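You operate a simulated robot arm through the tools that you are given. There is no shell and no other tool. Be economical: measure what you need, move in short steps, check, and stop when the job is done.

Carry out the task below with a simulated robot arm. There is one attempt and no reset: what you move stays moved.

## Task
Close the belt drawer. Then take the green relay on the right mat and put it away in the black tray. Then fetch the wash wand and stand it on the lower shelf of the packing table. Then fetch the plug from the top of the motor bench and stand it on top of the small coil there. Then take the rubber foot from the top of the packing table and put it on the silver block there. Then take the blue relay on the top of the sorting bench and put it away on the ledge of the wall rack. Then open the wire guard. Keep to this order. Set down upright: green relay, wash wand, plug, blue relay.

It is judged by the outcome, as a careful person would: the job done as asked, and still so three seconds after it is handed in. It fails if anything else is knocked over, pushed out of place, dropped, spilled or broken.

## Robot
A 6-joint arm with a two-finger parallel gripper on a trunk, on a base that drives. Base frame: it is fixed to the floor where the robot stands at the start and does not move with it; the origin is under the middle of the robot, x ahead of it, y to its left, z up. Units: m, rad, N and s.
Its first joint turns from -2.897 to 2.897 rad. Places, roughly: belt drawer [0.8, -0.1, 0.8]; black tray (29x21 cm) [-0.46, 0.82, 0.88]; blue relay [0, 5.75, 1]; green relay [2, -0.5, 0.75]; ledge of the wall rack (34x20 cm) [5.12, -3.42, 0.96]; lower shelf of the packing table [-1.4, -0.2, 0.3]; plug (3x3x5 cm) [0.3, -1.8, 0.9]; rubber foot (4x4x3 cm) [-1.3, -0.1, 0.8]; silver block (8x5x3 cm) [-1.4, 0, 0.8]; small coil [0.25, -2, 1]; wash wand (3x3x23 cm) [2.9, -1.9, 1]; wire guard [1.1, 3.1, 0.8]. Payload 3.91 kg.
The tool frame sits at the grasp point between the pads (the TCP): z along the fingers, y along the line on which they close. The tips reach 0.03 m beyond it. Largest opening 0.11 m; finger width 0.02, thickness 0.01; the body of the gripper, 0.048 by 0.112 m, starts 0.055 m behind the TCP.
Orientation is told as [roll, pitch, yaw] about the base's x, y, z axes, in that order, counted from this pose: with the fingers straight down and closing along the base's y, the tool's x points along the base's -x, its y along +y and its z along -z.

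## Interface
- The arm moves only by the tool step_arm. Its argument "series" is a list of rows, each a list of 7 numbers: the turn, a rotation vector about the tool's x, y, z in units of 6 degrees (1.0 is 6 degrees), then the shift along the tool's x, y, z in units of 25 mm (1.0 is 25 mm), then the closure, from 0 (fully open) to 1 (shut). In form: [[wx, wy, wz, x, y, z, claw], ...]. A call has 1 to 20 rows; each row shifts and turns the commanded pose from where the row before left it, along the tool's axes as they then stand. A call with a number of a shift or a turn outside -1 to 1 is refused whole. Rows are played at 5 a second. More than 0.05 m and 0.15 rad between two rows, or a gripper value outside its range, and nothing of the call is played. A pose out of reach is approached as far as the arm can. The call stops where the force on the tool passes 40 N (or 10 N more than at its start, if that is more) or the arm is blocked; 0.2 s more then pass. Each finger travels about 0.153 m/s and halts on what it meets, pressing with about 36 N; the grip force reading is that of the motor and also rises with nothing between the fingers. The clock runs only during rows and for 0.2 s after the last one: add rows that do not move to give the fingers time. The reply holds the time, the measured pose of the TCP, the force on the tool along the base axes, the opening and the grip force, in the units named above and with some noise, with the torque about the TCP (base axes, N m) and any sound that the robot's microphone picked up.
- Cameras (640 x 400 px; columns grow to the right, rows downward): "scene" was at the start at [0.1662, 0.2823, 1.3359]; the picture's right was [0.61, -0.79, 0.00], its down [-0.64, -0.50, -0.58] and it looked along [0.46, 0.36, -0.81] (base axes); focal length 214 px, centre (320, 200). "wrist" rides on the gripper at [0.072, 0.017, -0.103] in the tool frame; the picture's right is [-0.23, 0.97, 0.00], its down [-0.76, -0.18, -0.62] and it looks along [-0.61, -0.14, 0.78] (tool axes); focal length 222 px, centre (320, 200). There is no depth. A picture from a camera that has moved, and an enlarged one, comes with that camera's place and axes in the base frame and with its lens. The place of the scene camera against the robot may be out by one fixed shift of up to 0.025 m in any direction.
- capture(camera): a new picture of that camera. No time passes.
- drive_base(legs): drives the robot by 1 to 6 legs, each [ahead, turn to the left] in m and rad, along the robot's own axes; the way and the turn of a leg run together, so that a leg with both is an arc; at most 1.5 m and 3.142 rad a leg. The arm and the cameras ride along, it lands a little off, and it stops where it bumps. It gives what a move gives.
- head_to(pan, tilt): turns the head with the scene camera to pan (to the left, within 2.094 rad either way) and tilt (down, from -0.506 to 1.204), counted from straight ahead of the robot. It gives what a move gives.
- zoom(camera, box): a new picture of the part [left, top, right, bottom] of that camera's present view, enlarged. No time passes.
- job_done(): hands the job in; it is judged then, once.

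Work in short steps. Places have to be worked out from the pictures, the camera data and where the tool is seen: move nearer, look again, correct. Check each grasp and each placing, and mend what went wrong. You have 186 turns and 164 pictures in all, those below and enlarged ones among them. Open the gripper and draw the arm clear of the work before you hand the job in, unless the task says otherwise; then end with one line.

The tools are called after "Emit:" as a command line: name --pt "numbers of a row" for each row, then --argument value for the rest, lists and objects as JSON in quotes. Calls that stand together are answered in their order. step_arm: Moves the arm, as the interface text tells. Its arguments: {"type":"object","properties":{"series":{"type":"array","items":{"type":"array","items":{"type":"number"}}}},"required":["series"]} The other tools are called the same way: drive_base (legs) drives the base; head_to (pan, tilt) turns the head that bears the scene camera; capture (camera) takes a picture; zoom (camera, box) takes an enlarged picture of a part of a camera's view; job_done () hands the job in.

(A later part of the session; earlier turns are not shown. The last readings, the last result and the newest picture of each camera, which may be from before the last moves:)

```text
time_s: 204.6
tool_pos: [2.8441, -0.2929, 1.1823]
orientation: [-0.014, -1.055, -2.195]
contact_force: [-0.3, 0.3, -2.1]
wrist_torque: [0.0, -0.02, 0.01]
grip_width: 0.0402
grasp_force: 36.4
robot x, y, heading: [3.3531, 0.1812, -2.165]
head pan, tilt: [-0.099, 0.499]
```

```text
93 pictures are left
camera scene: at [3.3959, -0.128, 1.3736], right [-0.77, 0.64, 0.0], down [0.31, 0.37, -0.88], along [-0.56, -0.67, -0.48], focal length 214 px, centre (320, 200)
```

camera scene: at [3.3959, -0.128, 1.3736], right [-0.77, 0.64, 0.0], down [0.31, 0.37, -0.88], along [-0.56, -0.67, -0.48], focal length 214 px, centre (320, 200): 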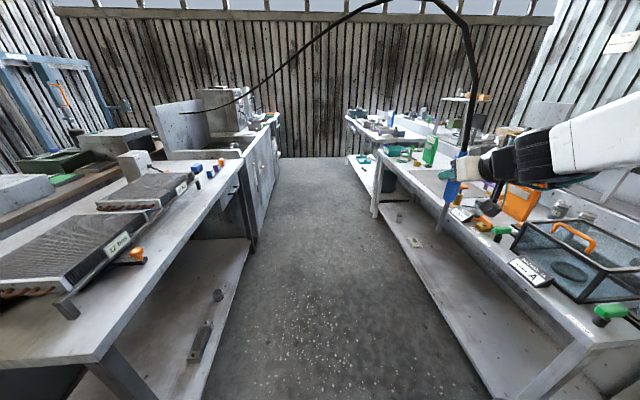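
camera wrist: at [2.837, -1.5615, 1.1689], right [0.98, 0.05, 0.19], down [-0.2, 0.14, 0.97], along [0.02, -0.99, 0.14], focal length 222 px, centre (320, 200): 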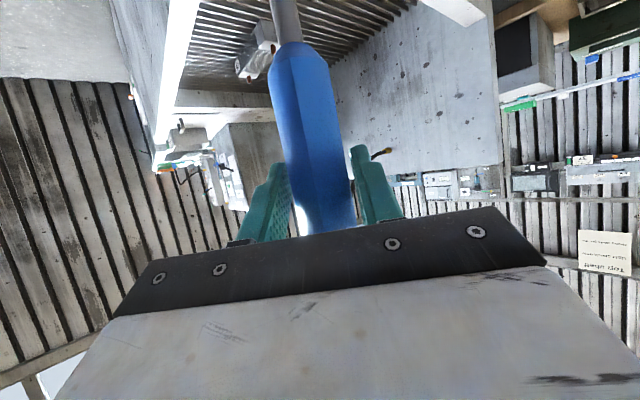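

The hose is only trailing. I continue the retrace to the open area.

Emit:
drive_base --legs '[[0, 1.5], [-0.83, 0], [-0.92, 0], [0, 0.6]]'

Emit:
drive_base --legs '[[-1.0, 0], [0, 0.9], [-1.3, 0], [0, -1.8], [0, -1.7]]'

Emit:
head_to --pan 0.2 --tilt 0.5

Emit:
capture --camera "scene"

```text
time_s: 218.8
tool_pos: [2.6432, 1.067, 1.1815]
orientation: [-0.015, -1.054, -0.096]
contact_force: [1.2, -0.4, -2.6]
wrist_torque: [0.03, 0.04, 0.02]
grip_width: 0.0402
grasp_force: 36.1
robot x, y, heading: [1.9793, 1.2705, -0.069]
head pan, tilt: [-0.099, 0.499]
```

```text
time_s: 240.8
tool_pos: [-0.5705, 0.2173, 1.1823]
orientation: [-0.014, -1.054, -2.711]
contact_force: [0.7, -0.2, -2.4]
wrist_torque: [0.01, -0.02, -0.03]
grip_width: 0.04
grasp_force: 35.6
robot x, y, heading: [0.1024, 0.3734, -2.68]
head pan, tilt: [-0.099, 0.499]
```

```text
time_s: 241.6
tool_pos: [-0.5706, 0.2175, 1.1818]
orientation: [-0.016, -1.054, -2.71]
contact_force: [-0.3, -0.4, -1.6]
wrist_torque: [-0.01, 0.01, 0.0]
grip_width: 0.0403
grasp_force: 36.0
robot x, y, heading: [0.1064, 0.3745, -2.679]
head pan, tilt: [0.201, 0.499]
```

```text
92 pictures are left
camera scene: at [0.0012, 0.0542, 1.3736], right [-0.61, 0.79, 0.0], down [0.38, 0.29, -0.88], along [-0.69, -0.54, -0.48], focal length 214 px, centre (320, 200)
```

scene: 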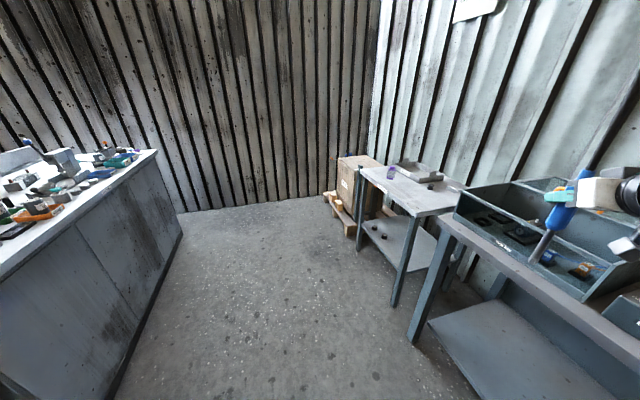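

The packing table is beyond the electrics table. I zoom on it.

Emit:
zoom --camera "scene" --box '[320, 130, 480, 320]'

```text
2.11 times, centred on (400, 225) of scene
camera zoom: at [0.0012, 0.0542, 1.3736], right [-0.61, 0.79, 0.0], down [0.38, 0.29, -0.88], along [-0.69, -0.54, -0.48], focal length 452 px, centre (152, 147)
```

zoom: 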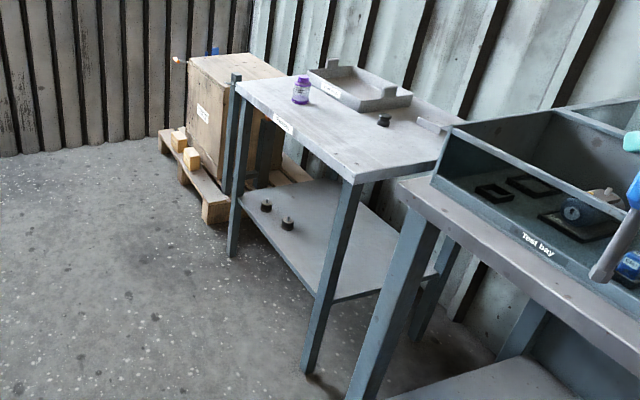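

Packing table: front edge from (-1.06,-0.12) to (-1.41,-0.60), shelf z≈0.31, top ≈0.75. I plan to stand the wand at about (-1.25,-0.25) and drive to a stance facing that edge.

Emit:
drive_base --legs '[[0, 0.574], [1.3, 0], [0, -1.67]]'

Emit:
head_to --pan 0.0 --tilt 0.65

Emit:
capture --camera "scene"

```text
time_s: 253.8
tool_pos: [-1.014, -0.2238, 1.1809]
orientation: [-0.016, -1.053, 2.482]
contact_force: [-0.2, 0.4, -2.5]
wrist_torque: [0.01, 0.0, 0.06]
grip_width: 0.0401
grasp_force: 35.8
robot x, y, heading: [-0.561, -0.7509, 2.509]
head pan, tilt: [0.201, 0.499]
```

```text
time_s: 254.6
tool_pos: [-1.0151, -0.2239, 1.1816]
orientation: [-0.016, -1.054, 2.482]
contact_force: [0.0, -0.8, -2.0]
wrist_torque: [-0.01, -0.03, 0.0]
grip_width: 0.0401
grasp_force: 36.5
robot x, y, heading: [-0.5622, -0.7501, 2.515]
head pan, tilt: [0.0, 0.649]
```

```text
90 pictures are left
camera scene: at [-0.8965, -0.8109, 1.3602], right [0.59, 0.81, 0.0], down [0.49, -0.36, -0.8], along [-0.64, 0.47, -0.6], focal length 214 px, centre (320, 200)
```

scene: 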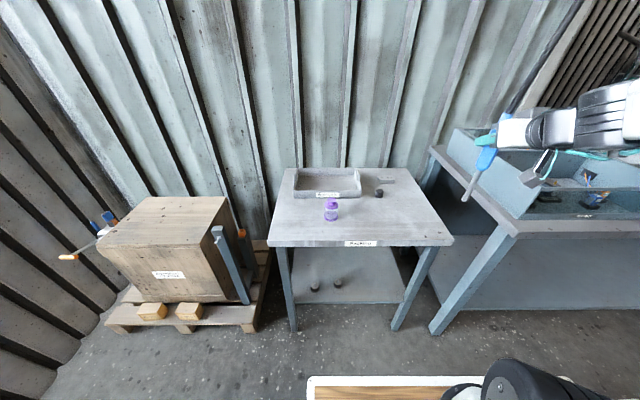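

Clear view. I back 8 cm, shift the wand left to the table's middle, then lower it outside the front edge.

Emit:
drive_base --legs '[[-0.08, 0]]'

Emit:
step_arm --pt "0 0 0 -0.25 1 0.43 1" --pt "0 0 0 -0.25 1 0.43 1" --pt "0 0 0 -0.25 1 0.43 1" --pt "0 0 0 0 1 0 1" --pt "0 0 0 0 1 0 1" --pt "0 0 0 0 1 0 1" --pt "0 0 0 0 0.5 0 1" --pt "0 0 0 0.87 0 0.494 1" --pt "0 0 0 0.87 0 0.494 1" --pt "0 0 0 0.87 0 0.494 1" --pt "0 0 0 0.87 0 0.494 1" --pt "0 0 0 0.87 0 0.494 1" --pt "0 0 0 0.87 0 0.494 1"

Emit:
capture --camera "scene"

```text
time_s: 255.6
tool_pos: [-0.9489, -0.2701, 1.1831]
orientation: [-0.018, -1.056, 2.482]
contact_force: [-0.4, -0.5, -1.8]
wrist_torque: [0.0, -0.02, 0.05]
grip_width: 0.0402
grasp_force: 36.2
robot x, y, heading: [-0.4916, -0.7956, 2.508]
head pan, tilt: [0.0, 0.649]
```

```text
time_s: 258.4
tool_pos: [-1.0601, -0.3568, 1.0609]
orientation: [-0.022, -1.053, 2.484]
contact_force: [0.6, 0.1, -1.9]
wrist_torque: [-0.04, -0.02, 0.0]
grip_width: 0.0401
grasp_force: 36.4
out of reach, approached as far as the arm can: row 4, 5, 6, 7, 8, 9, 12, 13
robot x, y, heading: [-0.4944, -0.798, 2.513]
head pan, tilt: [0.0, 0.649]
```

```text
89 pictures are left
camera scene: at [-0.8312, -0.8585, 1.3602], right [0.59, 0.81, 0.0], down [0.49, -0.36, -0.8], along [-0.64, 0.47, -0.6], focal length 214 px, centre (320, 200)
```

scene: 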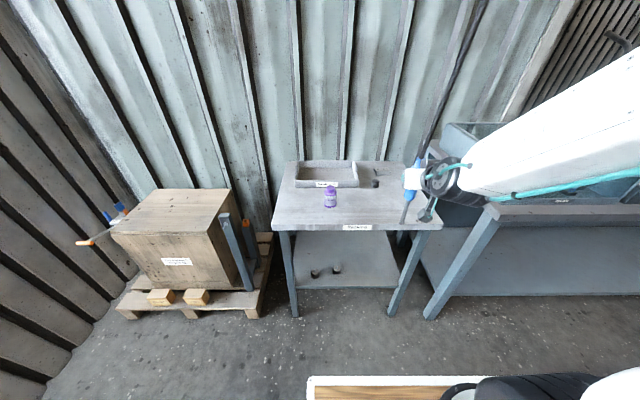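

Radial .72 from the robot, laterally centred. I continue to lower outside the table edge.

Emit:
step_arm --pt "0 0 0 0.82 0 0.58 1" --pt "0 0 0 0.82 0 0.58 1" --pt "0 0 0 0.87 0 0.494 1" --pt "0 0 0 0.87 0 0.494 1" --pt "0 0 0 0.87 0 0.494 1" --pt "0 0 0 0.87 0 0.494 1" --pt "0 0 0 0.87 0 0.494 1" --pt "0 0 0 0.87 0 0.494 1" --pt "0 0 0 0.87 0 0.494 1" --pt "0 0 0 0.87 0 0.494 1"

Emit:
capture --camera "scene"

```text
time_s: 260.6
tool_pos: [-1.1119, -0.3667, 0.8874]
orientation: [-0.101, -1.043, 2.557]
contact_force: [0.0, 0.7, -2.4]
wrist_torque: [-0.04, -0.01, 0.01]
grip_width: 0.0399
grasp_force: 36.0
out of reach, approached as far as the arm can: row 1, 2, 3, 4, 5, 6, 7, 8, 9, 10
robot x, y, heading: [-0.4953, -0.8002, 2.515]
head pan, tilt: [0.0, 0.649]
```

```text
88 pictures are left
camera scene: at [-0.831, -0.8586, 1.3603], right [0.59, 0.81, 0.0], down [0.49, -0.36, -0.8], along [-0.64, 0.47, -0.6], focal length 214 px, centre (320, 200)
```

scene: 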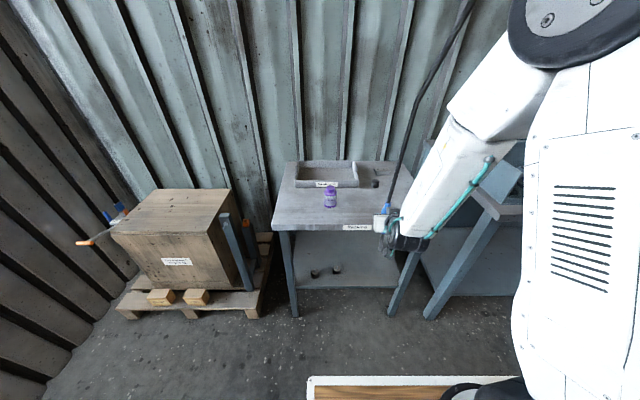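

The arm's inner limit binds here. I raise the wand, back up the robot 14 cm, and will work at longer reach.

Emit:
step_arm --pt "0 0 0 -0.87 0 -0.494 1" --pt "0 0 0 -0.87 0 -0.494 1" --pt "0 0 0 -0.87 0 -0.494 1" --pt "0 0 0 -0.87 0 -0.494 1"

Emit:
drive_base --legs '[[-0.14, 0]]'

```text
time_s: 261.6
tool_pos: [-1.1151, -0.3677, 0.9952]
orientation: [-0.016, -1.053, 2.482]
contact_force: [-0.7, -0.5, -1.0]
wrist_torque: [-0.01, -0.03, 0.0]
grip_width: 0.0403
grasp_force: 35.8
out of reach, approached as far as the arm can: row 1
robot x, y, heading: [-0.4991, -0.7994, 2.508]
head pan, tilt: [0.0, 0.649]
```

```text
time_s: 262.9
tool_pos: [-1.0014, -0.4488, 0.9947]
orientation: [-0.015, -1.054, 2.482]
contact_force: [0.6, 0.3, -1.6]
wrist_torque: [0.02, 0.0, -0.02]
grip_width: 0.0403
grasp_force: 36.5
robot x, y, heading: [-0.3846, -0.8829, 2.514]
head pan, tilt: [0.0, 0.649]
```

Edge is now at 0.98 m ahead. I move out to 0.87 and lower in front of the table.

Emit:
step_arm --pt "0 0 0 -0.46 0 0.8 1" --pt "0 0 0 -0.46 0 0.8 1" --pt "0 0 0 -0.46 0 0.8 1" --pt "0 0 0 -0.46 0 0.8 1" --pt "0 0 0 -0.46 0 0.8 1" --pt "0 0 0 0.87 0 0.494 1" --pt "0 0 0 0.87 0 0.494 1" --pt "0 0 0 0.87 0 0.494 1" --pt "0 0 0 0.87 0 0.494 1" --pt "0 0 0 0.87 0 0.494 1" --pt "0 0 0 0.87 0 0.494 1" --pt "0 0 0 0.87 0 0.494 1" --pt "0 0 0 0.87 0 0.494 1"

Emit:
capture --camera "scene"

```text
time_s: 265.7
tool_pos: [-1.1153, -0.3894, 0.8184]
orientation: [-0.07, -1.049, 2.527]
contact_force: [-0.4, 0.0, -1.8]
wrist_torque: [-0.02, -0.02, -0.02]
grip_width: 0.0401
grasp_force: 36.1
out of reach, approached as far as the arm can: row 8, 9, 10, 11, 12, 13
robot x, y, heading: [-0.3851, -0.8819, 2.508]
head pan, tilt: [0.0, 0.649]
```

```text
87 pictures are left
camera scene: at [-0.7184, -0.9405, 1.3602], right [0.59, 0.81, 0.0], down [0.49, -0.36, -0.8], along [-0.64, 0.47, -0.6], focal length 214 px, centre (320, 200)
```

scene: 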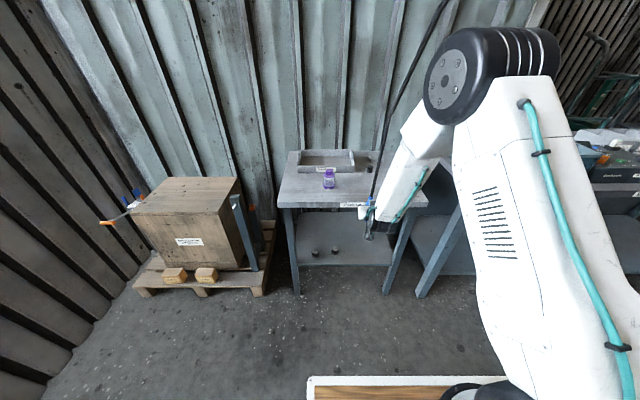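

The wrist limit again. I raise, back up another 16 cm, and test how low I can get at longer reach.

Emit:
step_arm --pt "0 0 0 -0.87 0 -0.494 1" --pt "0 0 0 -0.87 0 -0.494 1" --pt "0 0 0 -0.87 0 -0.494 1" --pt "0 0 0 -0.87 0 -0.494 1"

Emit:
drive_base --legs '[[-0.18, 0]]'

Emit:
step_arm --pt "0 0 0 -0.46 0 0.8 1" --pt "0 0 0 -0.46 0 0.8 1" --pt "0 0 0 -0.46 0 0.8 1" --pt "0 0 0 -0.46 0 0.8 1" --pt "0 0 0 -0.46 0 0.8 1" --pt "0 0 0 -0.46 0 0.8 1" --pt "0 0 0 0.87 0 0.494 1" --pt "0 0 0 0.87 0 0.494 1" --pt "0 0 0 0.87 0 0.494 1" --pt "0 0 0 0.87 0 0.494 1" --pt "0 0 0 0.87 0 0.494 1" --pt "0 0 0 0.87 0 0.494 1" --pt "0 0 0 0.87 0 0.494 1" --pt "0 0 0 0.87 0 0.494 1"

Emit:
capture --camera "scene"

```text
time_s: 266.7
tool_pos: [-1.1185, -0.3912, 0.9218]
orientation: [-0.014, -1.053, 2.48]
contact_force: [-0.7, 1.0, -2.9]
wrist_torque: [0.02, 0.0, 0.01]
grip_width: 0.0401
grasp_force: 35.8
out of reach, approached as far as the arm can: row 1
robot x, y, heading: [-0.3854, -0.8849, 2.511]
head pan, tilt: [0.0, 0.649]
```

```text
time_s: 268.2
tool_pos: [-0.9709, -0.4952, 0.922]
orientation: [-0.015, -1.055, 2.48]
contact_force: [0.3, -0.3, -2.5]
wrist_torque: [-0.03, -0.01, 0.0]
grip_width: 0.04
grasp_force: 36.2
robot x, y, heading: [-0.2396, -0.9875, 2.511]
head pan, tilt: [0.0, 0.649]
```

```text
time_s: 271.2
tool_pos: [-1.0851, -0.4217, 0.7217]
orientation: [-0.022, -1.055, 2.48]
contact_force: [0.2, 1.1, -2.3]
wrist_torque: [-0.02, -0.01, -0.01]
grip_width: 0.0399
grasp_force: 36.0
out of reach, approached as far as the arm can: row 13, 14
robot x, y, heading: [-0.2368, -0.9834, 2.507]
head pan, tilt: [0.0, 0.649]
```

```text
86 pictures are left
camera scene: at [-0.573, -1.0463, 1.3602], right [0.59, 0.81, 0.0], down [0.49, -0.36, -0.8], along [-0.64, 0.47, -0.6], focal length 214 px, centre (320, 200)
```

scene: 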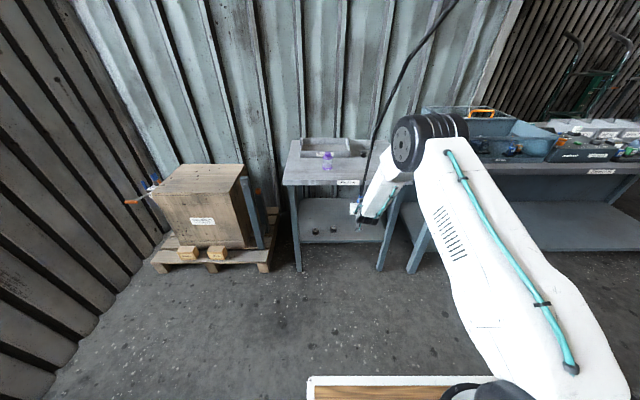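

Held at this angle, the wand can't be lowered to the shelf; it needs a steeper grip. I'll stand it temporarily on the packing table's clear front, then regrip. Raise and drive forward first.

Emit:
step_arm --pt "0 0 0 -0.87 0 -0.494 1" --pt "0 0 0 -0.87 0 -0.494 1" --pt "0 0 0 -0.87 0 -0.494 1" --pt "0 0 0 -0.87 0 -0.494 1" --pt "0 0 0 -0.87 0 -0.494 1" --pt "0 0 0 -0.87 0 -0.494 1" --pt "0 0 0 -0.87 0 -0.494 1" --pt "0 0 0 -0.87 0 -0.494 1" --pt "0 0 0 -0.87 0 -0.494 1" --pt "0 0 0 -0.87 0 -0.494 1" --pt "0 0 0 -0.87 0 -0.494 1"

Emit:
drive_base --legs '[[0.24, 0]]'

Emit:
capture --camera "scene"

Emit:
capture --camera "wrist"

```text
time_s: 273.6
tool_pos: [-1.086, -0.4233, 0.9971]
orientation: [-0.015, -1.053, 2.479]
contact_force: [-0.5, 0.1, -1.9]
wrist_torque: [0.0, 0.02, 0.01]
grip_width: 0.04
grasp_force: 35.7
robot x, y, heading: [-0.2363, -0.9875, 2.507]
head pan, tilt: [0.0, 0.649]
```

```text
time_s: 275.4
tool_pos: [-1.2812, -0.2787, 0.9983]
orientation: [-0.017, -1.055, 2.48]
contact_force: [-0.2, -0.2, -1.9]
wrist_torque: [0.0, 0.02, -0.01]
grip_width: 0.0403
grasp_force: 35.6
robot x, y, heading: [-0.4328, -0.8438, 2.511]
head pan, tilt: [0.0, 0.649]
```

```text
85 pictures are left
camera scene: at [-0.7688, -0.9029, 1.3602], right [0.59, 0.81, 0.0], down [0.49, -0.36, -0.8], along [-0.64, 0.47, -0.6], focal length 214 px, centre (320, 200)
```

scene: 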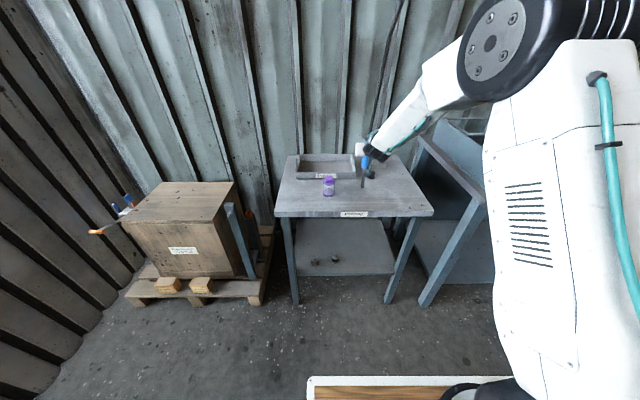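

```text
84 pictures are left
camera wrist: at [-1.1946, -0.3712, 0.9845], right [-0.7, -0.69, 0.19], down [0.24, 0.03, 0.97], along [-0.68, 0.72, 0.14], focal length 222 px, centre (320, 200)
```

wrist: 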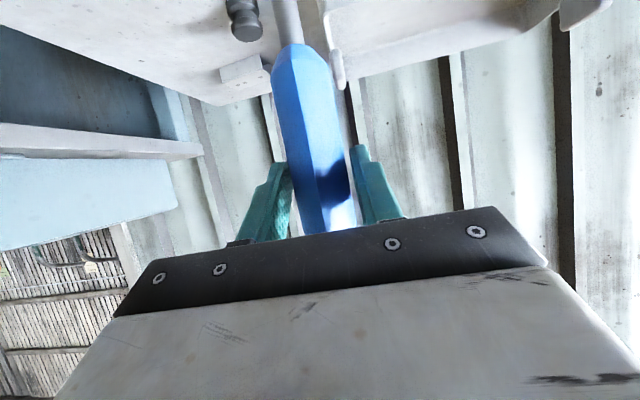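

I check the clearance around the wand before lowering.

Emit:
zoom --camera "scene" --box '[270, 120, 450, 240]'

```text
3.33 times, centred on (360, 180) of scene
camera zoom: at [-0.7688, -0.9029, 1.3602], right [0.59, 0.81, 0.0], down [0.49, -0.36, -0.8], along [-0.64, 0.47, -0.6], focal length 715 px, centre (187, 267)
```

zoom: 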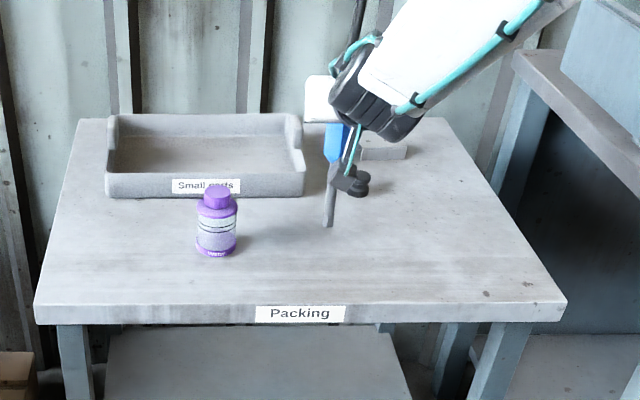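

The area beneath is clear. I lower gently until contact with the tabletop.

Emit:
step_arm --pt "0 0 0 0.435 0 0.247 1" --pt "0 0 0 0.435 0 0.247 1" --pt "0 0 0 0.174 0 0.099 1" --pt "0 0 0 0.174 0 0.099 1" --pt "0 0 0 0.174 0 0.099 1" --pt "0 0 0 0.174 0 0.099 1" --pt "0 0 0 0.174 0 0.099 1" --pt "0 0 0 0.174 0 0.099 1" --pt "0 0 0 0.174 0 0.099 1" --pt "0 0 0 0.174 0 0.099 1" --pt "0 0 0 0.174 0 0.099 1" --pt "0 0 0 0.174 0 0.099 1" --pt "0 0 0 0.174 0 0.099 1" --pt "0 0 0 0.174 0 0.099 1" --pt "0 0 0 0.174 0 0.099 1" --pt "0 0 0 0.174 0 0.099 1"

Emit:
zoom --camera "scene" --box '[270, 120, 450, 240]'

```text
time_s: 278.8
tool_pos: [-1.2823, -0.2782, 0.9044]
orientation: [-0.014, -1.056, 2.48]
contact_force: [-1.5, -1.9, 25.1]
wrist_torque: [-0.01, 0.29, 0.05]
grip_width: 0.0405
grasp_force: 36.1
robot x, y, heading: [-0.4336, -0.8398, 2.507]
head pan, tilt: [0.0, 0.649]
```

```text
3.33 times, centred on (360, 180) of scene
camera zoom: at [-0.7678, -0.9037, 1.3604], right [0.59, 0.81, 0.0], down [0.49, -0.36, -0.8], along [-0.64, 0.47, -0.6], focal length 715 px, centre (187, 267)
```

zoom: 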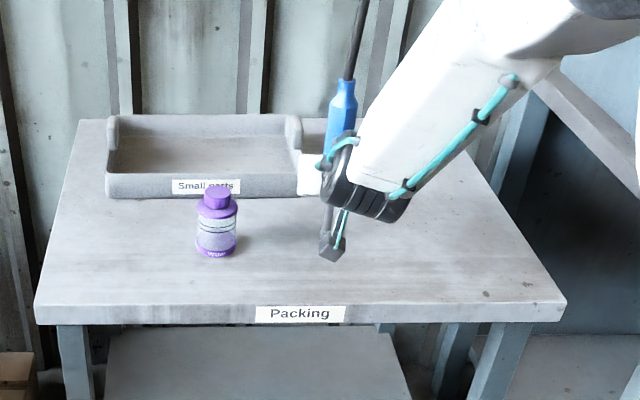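

Contact at 25 N. I relieve slightly, open the fingers slowly and check that it stands.

Emit:
step_arm --pt "0 0 0 -0.08 0 -0.045 1" --pt "0 0 0 0 0 0 0.58" --pt "0 0 0 0 0 0 0.5" --pt "0 0 0 0 0 0 0.3" --pt "0 0 0 0 0 0 0"

Emit:
capture --camera "wrist"

Emit:
zoom --camera "scene" --box '[270, 120, 450, 240]'

```text
time_s: 280.0
tool_pos: [-1.2815, -0.2774, 0.9052]
orientation: [-0.016, -1.053, 2.481]
contact_force: [0.4, -0.4, 0.3]
wrist_torque: [0.02, 0.03, -0.04]
grip_width: 0.11
grasp_force: 0.0
robot x, y, heading: [-0.4325, -0.8428, 2.51]
head pan, tilt: [0.0, 0.649]
```

```text
81 pictures are left
camera wrist: at [-1.1944, -0.3703, 0.8919], right [-0.7, -0.69, 0.19], down [0.24, 0.03, 0.97], along [-0.68, 0.72, 0.14], focal length 222 px, centre (320, 200)
```

wrist: 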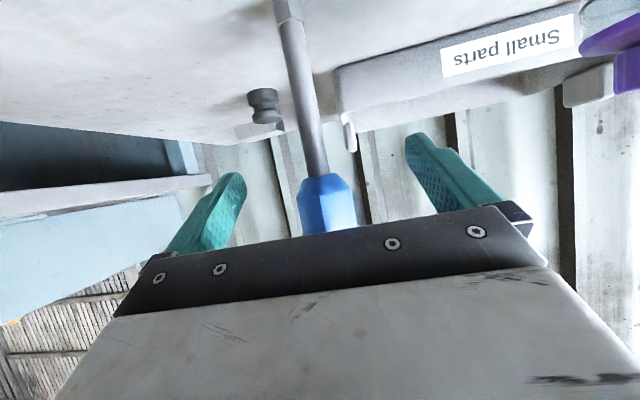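

```text
3.33 times, centred on (360, 180) of scene
camera zoom: at [-0.7687, -0.903, 1.3602], right [0.59, 0.81, 0.0], down [0.49, -0.36, -0.8], along [-0.64, 0.47, -0.6], focal length 715 px, centre (187, 267)
```

zoom: 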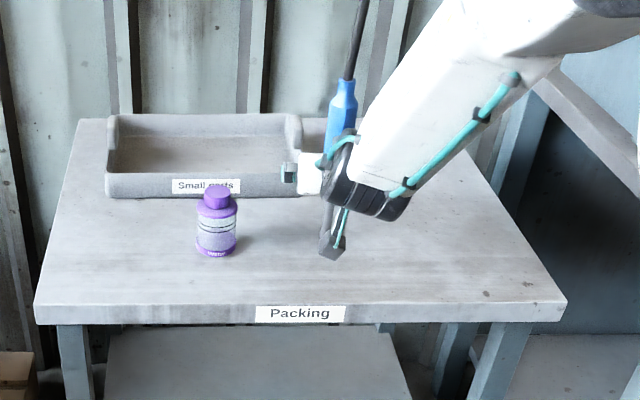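

The wand stands by itself. I back the fingers off, change the tool pitch to about -43°, and look.

Emit:
step_arm --pt "0 0 0 0.494 0 -0.87 0" --pt "0 0 0 0.494 0 -0.87 0" --pt "0 0 0 0.494 0 -0.87 0" --pt "0 0 0 0.494 0 -0.87 0" --pt "0 1 0 0 0 0 0" --pt "0 1 0 0 0 0 0" --pt "0 0.9 0 0 0 0 0" --pt "0 0 0 -0.6 0 -0.64 0" --pt "0 0 0 -0.6 0 -0.64 0"

Emit:
capture --camera "wrist"

Emit:
zoom --camera "scene" --box '[270, 120, 450, 240]'

```text
time_s: 282.0
tool_pos: [-1.2037, -0.34, 0.9505]
orientation: [-0.012, -0.751, 2.474]
contact_force: [-0.2, -0.6, 0.0]
wrist_torque: [0.0, 0.0, -0.03]
grip_width: 0.1101
grasp_force: 0.0
robot x, y, heading: [-0.4299, -0.8461, 2.505]
head pan, tilt: [0.0, 0.649]
```

```text
79 pictures are left
camera wrist: at [-1.1185, -0.4312, 0.9752], right [-0.74, -0.66, 0.15], down [0.0, 0.22, 0.98], along [-0.67, 0.72, -0.16], focal length 222 px, centre (320, 200)
```

wrist: 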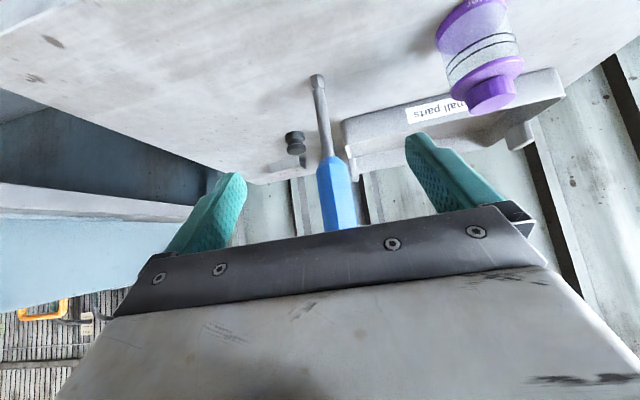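

```text
3.33 times, centred on (360, 180) of scene
camera zoom: at [-0.7688, -0.9029, 1.3602], right [0.59, 0.81, 0.0], down [0.49, -0.36, -0.8], along [-0.64, 0.47, -0.6], focal length 715 px, centre (187, 267)
```

zoom: 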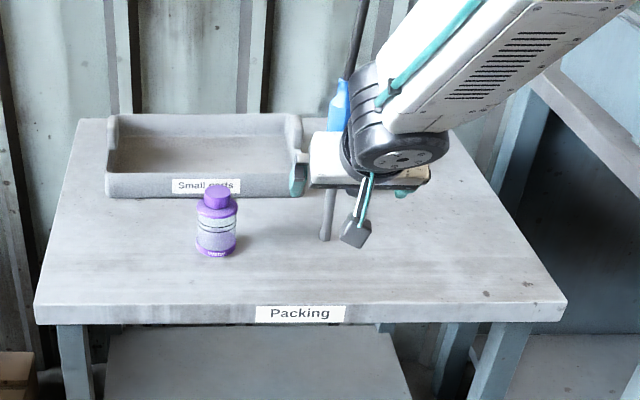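

The tabletop is at z≈0.79 and the wand is centred, ~10 cm ahead. I advance 9 cm at blue mid-height and check.

Emit:
step_arm --pt "0 0 0 -0.681 0 0.636 0" --pt "0 0 0 -0.681 0 0.636 0" --pt "0 0 0 -0.681 0 0.636 0" --pt "0 0 0 -0.65 0 0.61 0"

Emit:
capture --camera "wrist"

Emit:
zoom --camera "scene" --box '[270, 120, 450, 240]'

```text
time_s: 283.0
tool_pos: [-1.2758, -0.2817, 0.9498]
orientation: [-0.01, -0.754, 2.476]
contact_force: [0.1, -0.4, -0.4]
wrist_torque: [-0.01, -0.02, 0.02]
grip_width: 0.1102
grasp_force: 0.2
robot x, y, heading: [-0.4307, -0.8453, 2.511]
head pan, tilt: [0.0, 0.649]
```

```text
77 pictures are left
camera wrist: at [-1.1903, -0.3738, 0.9744], right [-0.74, -0.66, 0.15], down [0.0, 0.21, 0.98], along [-0.67, 0.72, -0.16], focal length 222 px, centre (320, 200)
```

wrist: 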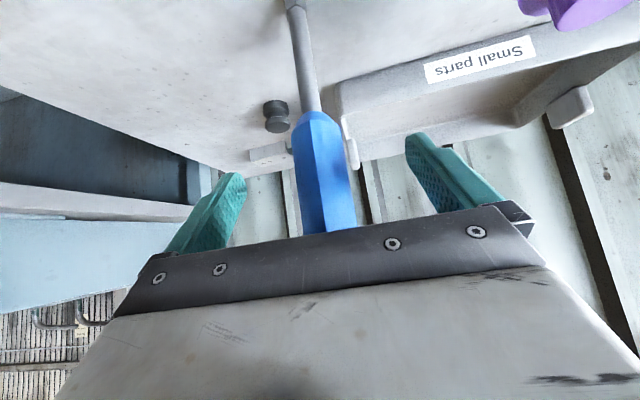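

```text
3.33 times, centred on (360, 180) of scene
camera zoom: at [-0.7685, -0.9031, 1.3602], right [0.59, 0.81, 0.0], down [0.49, -0.36, -0.8], along [-0.64, 0.47, -0.6], focal length 715 px, centre (187, 267)
```

zoom: 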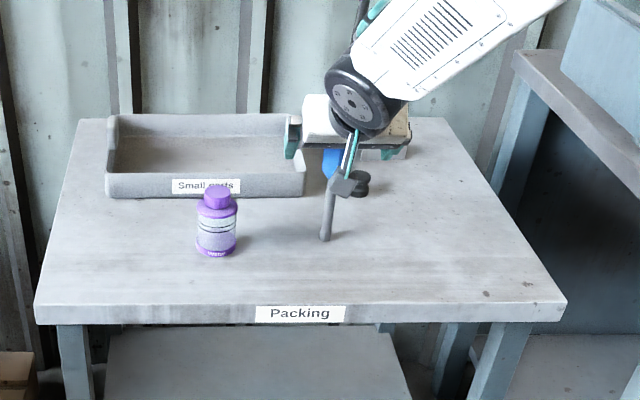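

I advance a further 1.5 cm and close on the blue handle.

Emit:
step_arm --pt "0 0 0 -0.44 0 0.41 0" --pt "0 0 0 0 0 0 0.4" --pt "0 0 0 0 0 0 0.6" --pt "0 0 0 0 0 0 0.8" --pt "0 0 0 0 0 0 1" --pt "0 0 0 0 0 0 1"

Emit:
capture --camera "wrist"

```text
time_s: 284.4
tool_pos: [-1.2871, -0.2735, 0.9493]
orientation: [-0.012, -0.75, 2.474]
contact_force: [-1.1, -0.1, -0.3]
wrist_torque: [-0.08, 0.02, 0.0]
grip_width: 0.0401
grasp_force: 36.0
robot x, y, heading: [-0.4326, -0.8424, 2.511]
head pan, tilt: [0.0, 0.649]
```

```text
75 pictures are left
camera wrist: at [-1.2023, -0.3649, 0.9744], right [-0.74, -0.66, 0.15], down [0.0, 0.22, 0.98], along [-0.67, 0.72, -0.16], focal length 222 px, centre (320, 200)
```

wrist: 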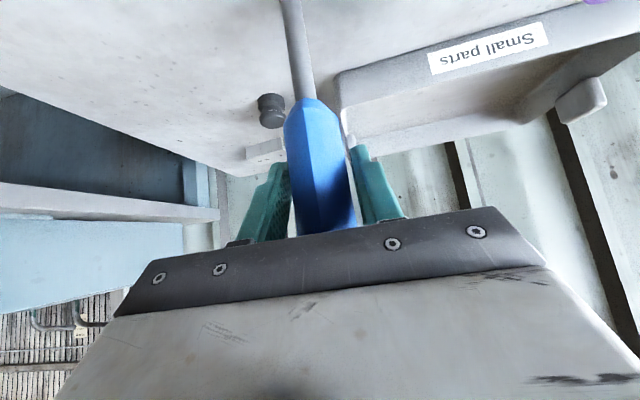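

Regripped. I lift 6 cm, back up 24 cm, and lower outside the table edge; then I'll drive the base in.

Emit:
step_arm --pt "0 0 0 -0.3 0 -0.32 1" --pt "0 0 0 -0.682 0 -0.731 1" --pt "0 0 0 -0.682 0 -0.731 1"

Emit:
drive_base --legs '[[-0.24, 0]]'

Emit:
step_arm --pt "0 0 0 0.682 0 0.731 1" --pt "0 0 0 0.682 0 0.731 1" --pt "0 0 0 0.682 0 0.731 1" --pt "0 0 0 0.682 0 0.731 1" --pt "0 0 0 0.682 0 0.731 1" --pt "0 0 0 0.682 0 0.731 1" --pt "0 0 0 0.682 0 0.731 1" --pt "0 0 0 0.682 0 0.731 1" --pt "0 0 0 0.682 0 0.731 1" --pt "0 0 0 0.682 0 0.731 1" --pt "0 0 0 0.682 0 0.731 1" --pt "0 0 0 0.682 0 0.731 1" --pt "0 0 0 0.682 0 0.731 1" --pt "0 0 0 0.682 0 0.731 1"

Emit:
capture --camera "scene"

```text
time_s: 285.2
tool_pos: [-1.2883, -0.2744, 1.0104]
orientation: [-0.012, -0.751, 2.474]
contact_force: [-0.5, -0.3, -2.4]
wrist_torque: [-0.01, -0.01, -0.03]
grip_width: 0.0399
grasp_force: 36.0
robot x, y, heading: [-0.4327, -0.8449, 2.509]
head pan, tilt: [0.0, 0.649]
```

```text
time_s: 287.0
tool_pos: [-1.0972, -0.4147, 1.0117]
orientation: [-0.01, -0.75, 2.476]
contact_force: [0.0, 0.4, -2.4]
wrist_torque: [-0.01, -0.02, 0.0]
grip_width: 0.04
grasp_force: 36.2
robot x, y, heading: [-0.2392, -0.9833, 2.51]
head pan, tilt: [0.0, 0.649]
```

```text
time_s: 290.0
tool_pos: [-1.0945, -0.4137, 0.6596]
orientation: [-0.01, -0.752, 2.474]
contact_force: [-0.1, -0.6, -1.7]
wrist_torque: [0.0, -0.02, 0.01]
grip_width: 0.0402
grasp_force: 36.5
robot x, y, heading: [-0.2406, -0.9813, 2.51]
head pan, tilt: [0.0, 0.649]
```

```text
74 pictures are left
camera scene: at [-0.5767, -1.0437, 1.3602], right [0.59, 0.81, 0.0], down [0.49, -0.36, -0.8], along [-0.64, 0.47, -0.6], focal length 214 px, centre (320, 200)
```

scene: 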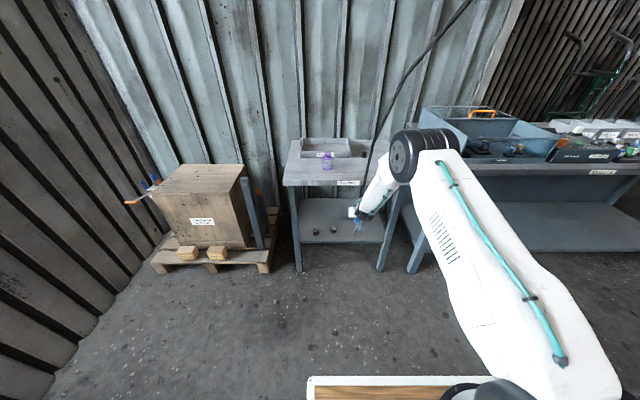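

Good, no reach limit. I lower another 14 cm, checking the shelf in a zoom.

Emit:
step_arm --pt "0 0 0 0.682 0 0.731 1" --pt "0 0 0 0.682 0 0.731 1" --pt "0 0 0 0.682 0 0.731 1" --pt "0 0 0 0.682 0 0.731 1" --pt "0 0 0 0.682 0 0.731 1" --pt "0 0 0 0.4 0 0.42 1"

Emit:
zoom --camera "scene" --box '[270, 130, 430, 290]'

Emit:
capture --camera "wrist"

```text
time_s: 291.4
tool_pos: [-1.0943, -0.4135, 0.5194]
orientation: [-0.01, -0.752, 2.474]
contact_force: [0.9, 0.2, -2.7]
wrist_torque: [-0.01, -0.03, -0.02]
grip_width: 0.0399
grasp_force: 36.1
robot x, y, heading: [-0.2394, -0.9822, 2.514]
head pan, tilt: [0.0, 0.649]
```

```text
2.50 times, centred on (350, 210) of scene
camera zoom: at [-0.5768, -1.0436, 1.3602], right [0.59, 0.81, 0.0], down [0.49, -0.36, -0.8], along [-0.64, 0.47, -0.6], focal length 536 px, centre (245, 175)
```

zoom: 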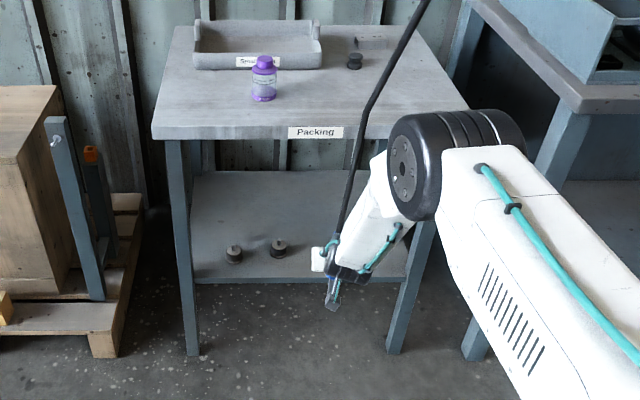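

```text
72 pictures are left
camera wrist: at [-1.0093, -0.5039, 0.5448], right [-0.74, -0.66, 0.15], down [0.0, 0.21, 0.98], along [-0.67, 0.72, -0.16], focal length 222 px, centre (320, 200)
```

wrist: 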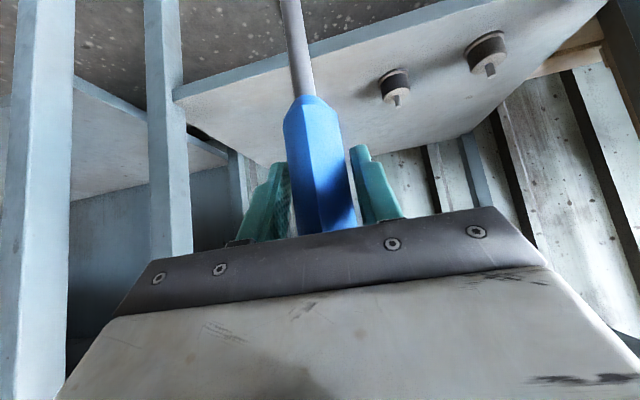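

Shelf edge is about 1.16 m ahead, at z≈0.3. I shift 4 cm right for clearance from the black feet, then drive the base 18 cm in.

Emit:
step_arm --pt "0 0 0 0 -0.8 0 1" --pt "0 0 0 0 -0.8 0 1"

Emit:
drive_base --legs '[[0.18, 0]]'

Emit:
zoom --camera "scene" --box '[270, 130, 430, 300]'

Emit:
capture --camera "wrist"

```text
time_s: 292.0
tool_pos: [-1.0706, -0.3823, 0.5212]
orientation: [-0.019, -0.749, 2.474]
contact_force: [-0.6, 0.2, -0.8]
wrist_torque: [0.03, -0.05, -0.02]
grip_width: 0.0402
grasp_force: 36.2
robot x, y, heading: [-0.2451, -0.9822, 2.513]
head pan, tilt: [0.0, 0.649]
```

```text
time_s: 293.5
tool_pos: [-1.2183, -0.2758, 0.5204]
orientation: [-0.019, -0.749, 2.475]
contact_force: [-0.1, 0.7, -2.0]
wrist_torque: [0.02, 0.04, 0.0]
grip_width: 0.0401
grasp_force: 35.4
robot x, y, heading: [-0.3858, -0.8749, 2.509]
head pan, tilt: [0.0, 0.649]
```

```text
2.35 times, centred on (350, 215) of scene
camera zoom: at [-0.7239, -0.9365, 1.3602], right [0.59, 0.81, 0.0], down [0.49, -0.36, -0.8], along [-0.64, 0.47, -0.6], focal length 505 px, centre (249, 165)
```

zoom: 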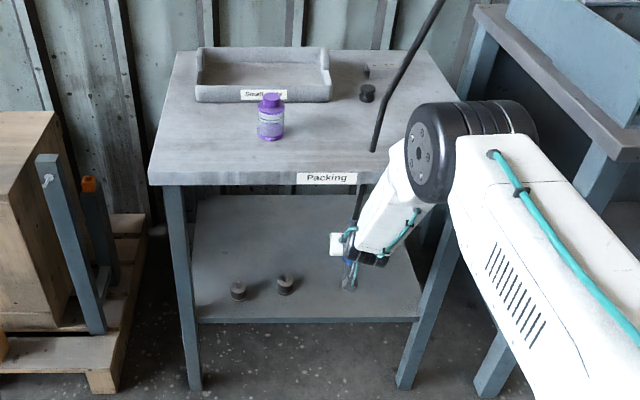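

```text
70 pictures are left
camera wrist: at [-1.1337, -0.3677, 0.5455], right [-0.74, -0.66, 0.14], down [0.0, 0.21, 0.98], along [-0.67, 0.73, -0.16], focal length 222 px, centre (320, 200)
```

wrist: 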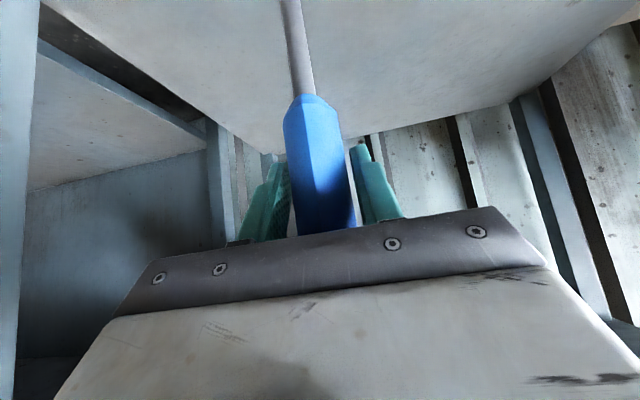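

The wand is over the shelf. I lower in small steps, watching for contact.

Emit:
step_arm --pt "0 0 0 0.109 0 0.117 1" --pt "0 0 0 0.109 0 0.117 1" --pt "0 0 0 0.109 0 0.117 1" --pt "0 0 0 0.109 0 0.117 1" --pt "0 0 0 0.109 0 0.117 1"

Emit:
zoom --camera "scene" --box '[330, 200, 400, 270]'

```text
time_s: 294.7
tool_pos: [-1.2185, -0.2761, 0.5003]
orientation: [-0.02, -0.748, 2.476]
contact_force: [-0.7, 0.5, -1.7]
wrist_torque: [-0.02, -0.03, 0.03]
grip_width: 0.04
grasp_force: 35.7
robot x, y, heading: [-0.388, -0.879, 2.515]
head pan, tilt: [0.0, 0.649]
```

```text
5.71 times, centred on (365, 235) of scene
camera zoom: at [-0.7238, -0.9365, 1.3602], right [0.59, 0.81, 0.0], down [0.49, -0.36, -0.8], along [-0.64, 0.47, -0.6], focal length 1226 px, centre (63, 0)
```

zoom: 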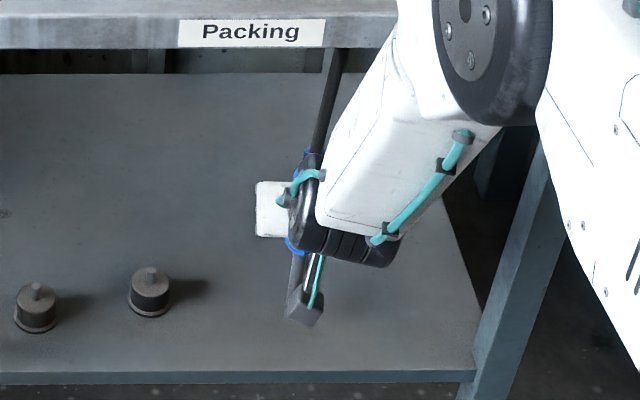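

No contact yet; continue lowering.

Emit:
step_arm --pt "0 0 0 0.109 0 0.117 1" --pt "0 0 0 0.109 0 0.117 1" --pt "0 0 0 0.109 0 0.117 1" --pt "0 0 0 0.109 0 0.117 1" --pt "0 0 0 0.109 0 0.117 1"

```text
time_s: 295.9
tool_pos: [-1.2169, -0.2742, 0.4812]
orientation: [-0.019, -0.749, 2.474]
contact_force: [0.7, -1.0, -2.0]
wrist_torque: [0.01, 0.03, -0.03]
grip_width: 0.0398
grasp_force: 35.5
robot x, y, heading: [-0.3867, -0.8766, 2.512]
head pan, tilt: [0.0, 0.649]
```

Emit:
step_arm --pt "0 0 0 0.109 0 0.117 1" --pt "0 0 0 0.109 0 0.117 1" --pt "0 0 0 0.109 0 0.117 1" --pt "0 0 0 0.109 0 0.117 1"

```text
time_s: 296.9
tool_pos: [-1.2189, -0.2751, 0.4681]
orientation: [-0.02, -0.755, 2.474]
contact_force: [-2.4, 1.6, 24.1]
wrist_torque: [-0.17, 0.63, 0.08]
grip_width: 0.04
grasp_force: 36.2
robot x, y, heading: [-0.3864, -0.8761, 2.513]
head pan, tilt: [0.0, 0.649]
```

Contact at z 0.468. I relieve 2 mm, open to 7 cm, and check standing.

Emit:
step_arm --pt "0 0 0 -0.055 0 -0.058 1" --pt "0 0 0 0 0 0 0.6" --pt "0 0 0 0 0 0 0.5" --pt "0 0 0 0 0 0 0.3" --pt "0 0 0 0 0 0 0.3"

Emit:
capture --camera "wrist"

```text
time_s: 298.1
tool_pos: [-1.2184, -0.2759, 0.4663]
orientation: [-0.019, -0.75, 2.475]
contact_force: [-0.1, -0.8, -0.2]
wrist_torque: [-0.01, 0.02, 0.02]
grip_width: 0.0769
grasp_force: 0.0
robot x, y, heading: [-0.3891, -0.8773, 2.517]
head pan, tilt: [0.0, 0.649]
```

```text
68 pictures are left
camera wrist: at [-1.1332, -0.3673, 0.4918], right [-0.74, -0.66, 0.14], down [0.0, 0.21, 0.98], along [-0.67, 0.73, -0.16], focal length 222 px, centre (320, 200)
```

wrist: 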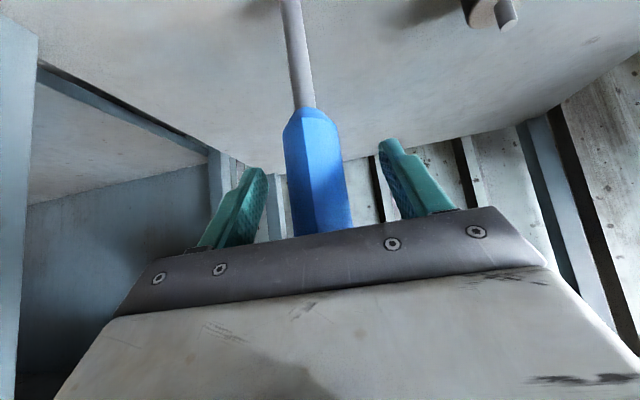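

It stands. I retract straight back with the arm 5 cm, then reverse the base and look.

Emit:
step_arm --pt "0 0 0 0.36 0 -0.34 0.3" --pt "0 0 0 0.36 0 -0.34 0.3" --pt "0 0 0 0.36 0 -0.34 0.3" --pt "0 0 0 0.36 0 -0.34 0.3"

Emit:
drive_base --legs '[[-0.2, 0]]'

Emit:
zoom --camera "scene" --box '[270, 130, 430, 290]'

```text
time_s: 299.1
tool_pos: [-1.1898, -0.3101, 0.4681]
orientation: [-0.03, -0.747, 2.476]
contact_force: [-0.5, 0.1, 0.8]
wrist_torque: [-0.01, 0.01, 0.03]
grip_width: 0.0767
grasp_force: 0.0
out of reach, approached as far as the arm can: row 3, 4
robot x, y, heading: [-0.3841, -0.8765, 2.509]
head pan, tilt: [0.0, 0.649]
```

```text
time_s: 300.7
tool_pos: [-1.0258, -0.4283, 0.4678]
orientation: [-0.029, -0.746, 2.474]
contact_force: [0.3, -0.4, 0.2]
wrist_torque: [-0.02, 0.02, -0.05]
grip_width: 0.0772
grasp_force: 0.0
robot x, y, heading: [-0.225, -0.9966, 2.514]
head pan, tilt: [0.0, 0.649]
```

```text
2.50 times, centred on (350, 210) of scene
camera zoom: at [-0.5604, -1.0556, 1.3602], right [0.59, 0.81, 0.0], down [0.49, -0.36, -0.8], along [-0.64, 0.47, -0.6], focal length 536 px, centre (245, 175)
```

zoom: 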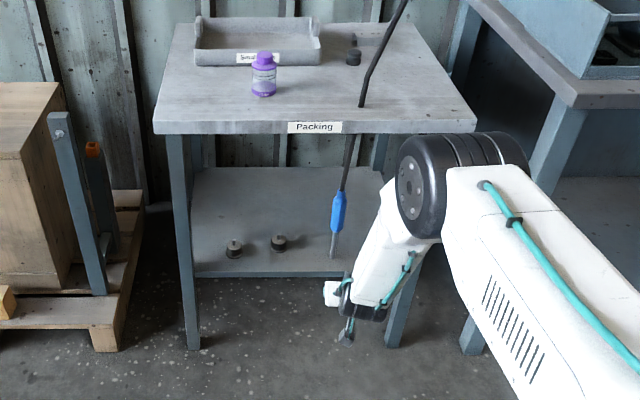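

The wand stands upright on the lower shelf. Now raise the arm, return the tool to pointing down, and turn to the motor bench.

Emit:
step_arm --pt "0 0 0 -0.682 0 -0.731 0" --pt "0 0 0 -0.682 0 -0.731 0" --pt "0 0 0 -0.682 0 -0.731 0" --pt "0 0 0 -0.682 0 -0.731 0" --pt "0 0 0 -0.682 0 -0.731 0" --pt "0 0 0 -0.682 0 -0.731 0" --pt "0 0 0 -0.682 0 -0.731 0" --pt "0 0 0 -0.682 0 -0.731 0" --pt "0 0 0 -0.682 0 -0.731 0" --pt "0 0 0 -0.682 0 -0.731 0" --pt "0 0 0 -0.682 0 -0.731 0" --pt "0 0 0 -0.682 0 -0.731 0" --pt "0 0 0 -0.682 0 -0.731 0" --pt "0 0 0 -0.682 0 -0.731 0" --pt "0 0 0 -0.682 0 -0.731 0" --pt "0 0 0 -0.682 0 -0.731 0" --pt "0 0 0 -0.682 0 -0.731 0" --pt "0 0 0 -0.682 0 -0.731 0" --pt "0 0 0 -0.682 0 -0.731 0" --pt "0 0 0 -0.682 0 -0.731 0"

Emit:
step_arm --pt "0 1 0 0 0 0 0" --pt "0 1 0 0 0 0 0" --pt "0 1 0 0 0 0 0" --pt "0 1 0 0 0 0 0" --pt "0 1 0 0 0 0 0" --pt "0 1 0 0 0 0 0" --pt "0 1 0 0 0 0 0" --pt "0 0.17 0 1 0 -1 0" --pt "0 0 0 1 0 -1 0" --pt "0 0 0 1 0 -1 0" --pt "0 0 0 1 0 -1 0" --pt "0 0 0 1 0 -1 0" --pt "0 0 0 1 0 -1 0" --pt "0 0 0 1 0 -1 0" --pt "0 0 0 1 0 -1 0"

Emit:
drive_base --legs '[[0.22, 0], [0, -1.6], [0, -1.53]]'

Emit:
head_to --pan -0.1 --tilt 0.55

Emit:
capture --camera "scene"

```text
time_s: 304.9
tool_pos: [-1.0338, -0.436, 0.9687]
orientation: [-0.03, -0.746, 2.473]
contact_force: [-0.1, 0.6, -1.4]
wrist_torque: [0.03, 0.03, 0.01]
grip_width: 0.1099
grasp_force: 0.0
robot x, y, heading: [-0.2244, -0.9958, 2.513]
head pan, tilt: [0.0, 0.649]
```

```text
time_s: 308.1
tool_pos: [-0.8826, -0.5646, 1.1684]
orientation: [-0.023, 0.006, 2.453]
contact_force: [-0.5, -0.2, -0.9]
wrist_torque: [-0.07, -0.05, -0.01]
grip_width: 0.11
grasp_force: 0.1
robot x, y, heading: [-0.2246, -1.0, 2.508]
head pan, tilt: [0.0, 0.649]
```

```text
time_s: 317.4
tool_pos: [0.2632, -1.2848, 1.1687]
orientation: [-0.022, 0.004, -0.668]
contact_force: [-0.9, 0.1, -0.4]
wrist_torque: [0.01, 0.02, -0.03]
grip_width: 0.11
grasp_force: 0.1
robot x, y, heading: [-0.4043, -0.8663, -0.613]
head pan, tilt: [0.0, 0.649]
```

```text
time_s: 318.1
tool_pos: [0.2624, -1.2857, 1.1685]
orientation: [-0.023, 0.003, -0.669]
contact_force: [-0.1, -0.9, -0.4]
wrist_torque: [0.0, -0.04, -0.02]
grip_width: 0.1099
grasp_force: 0.0
robot x, y, heading: [-0.4016, -0.8663, -0.612]
head pan, tilt: [-0.099, 0.55]
```

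```text
66 pictures are left
camera scene: at [-0.1143, -0.8051, 1.369], right [-0.65, -0.76, 0.0], down [-0.4, 0.34, -0.85], along [0.65, -0.56, -0.52], focal length 214 px, centre (320, 200)
```

scene: 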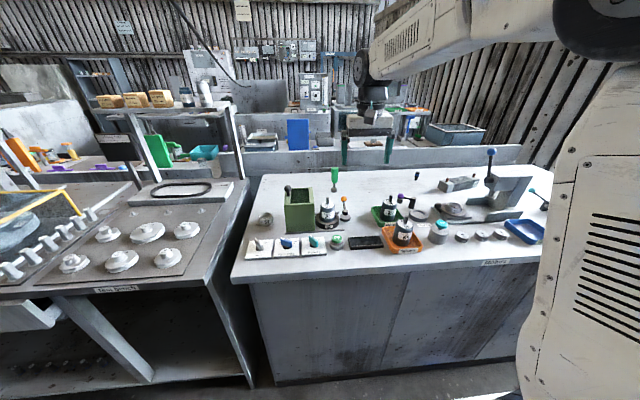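

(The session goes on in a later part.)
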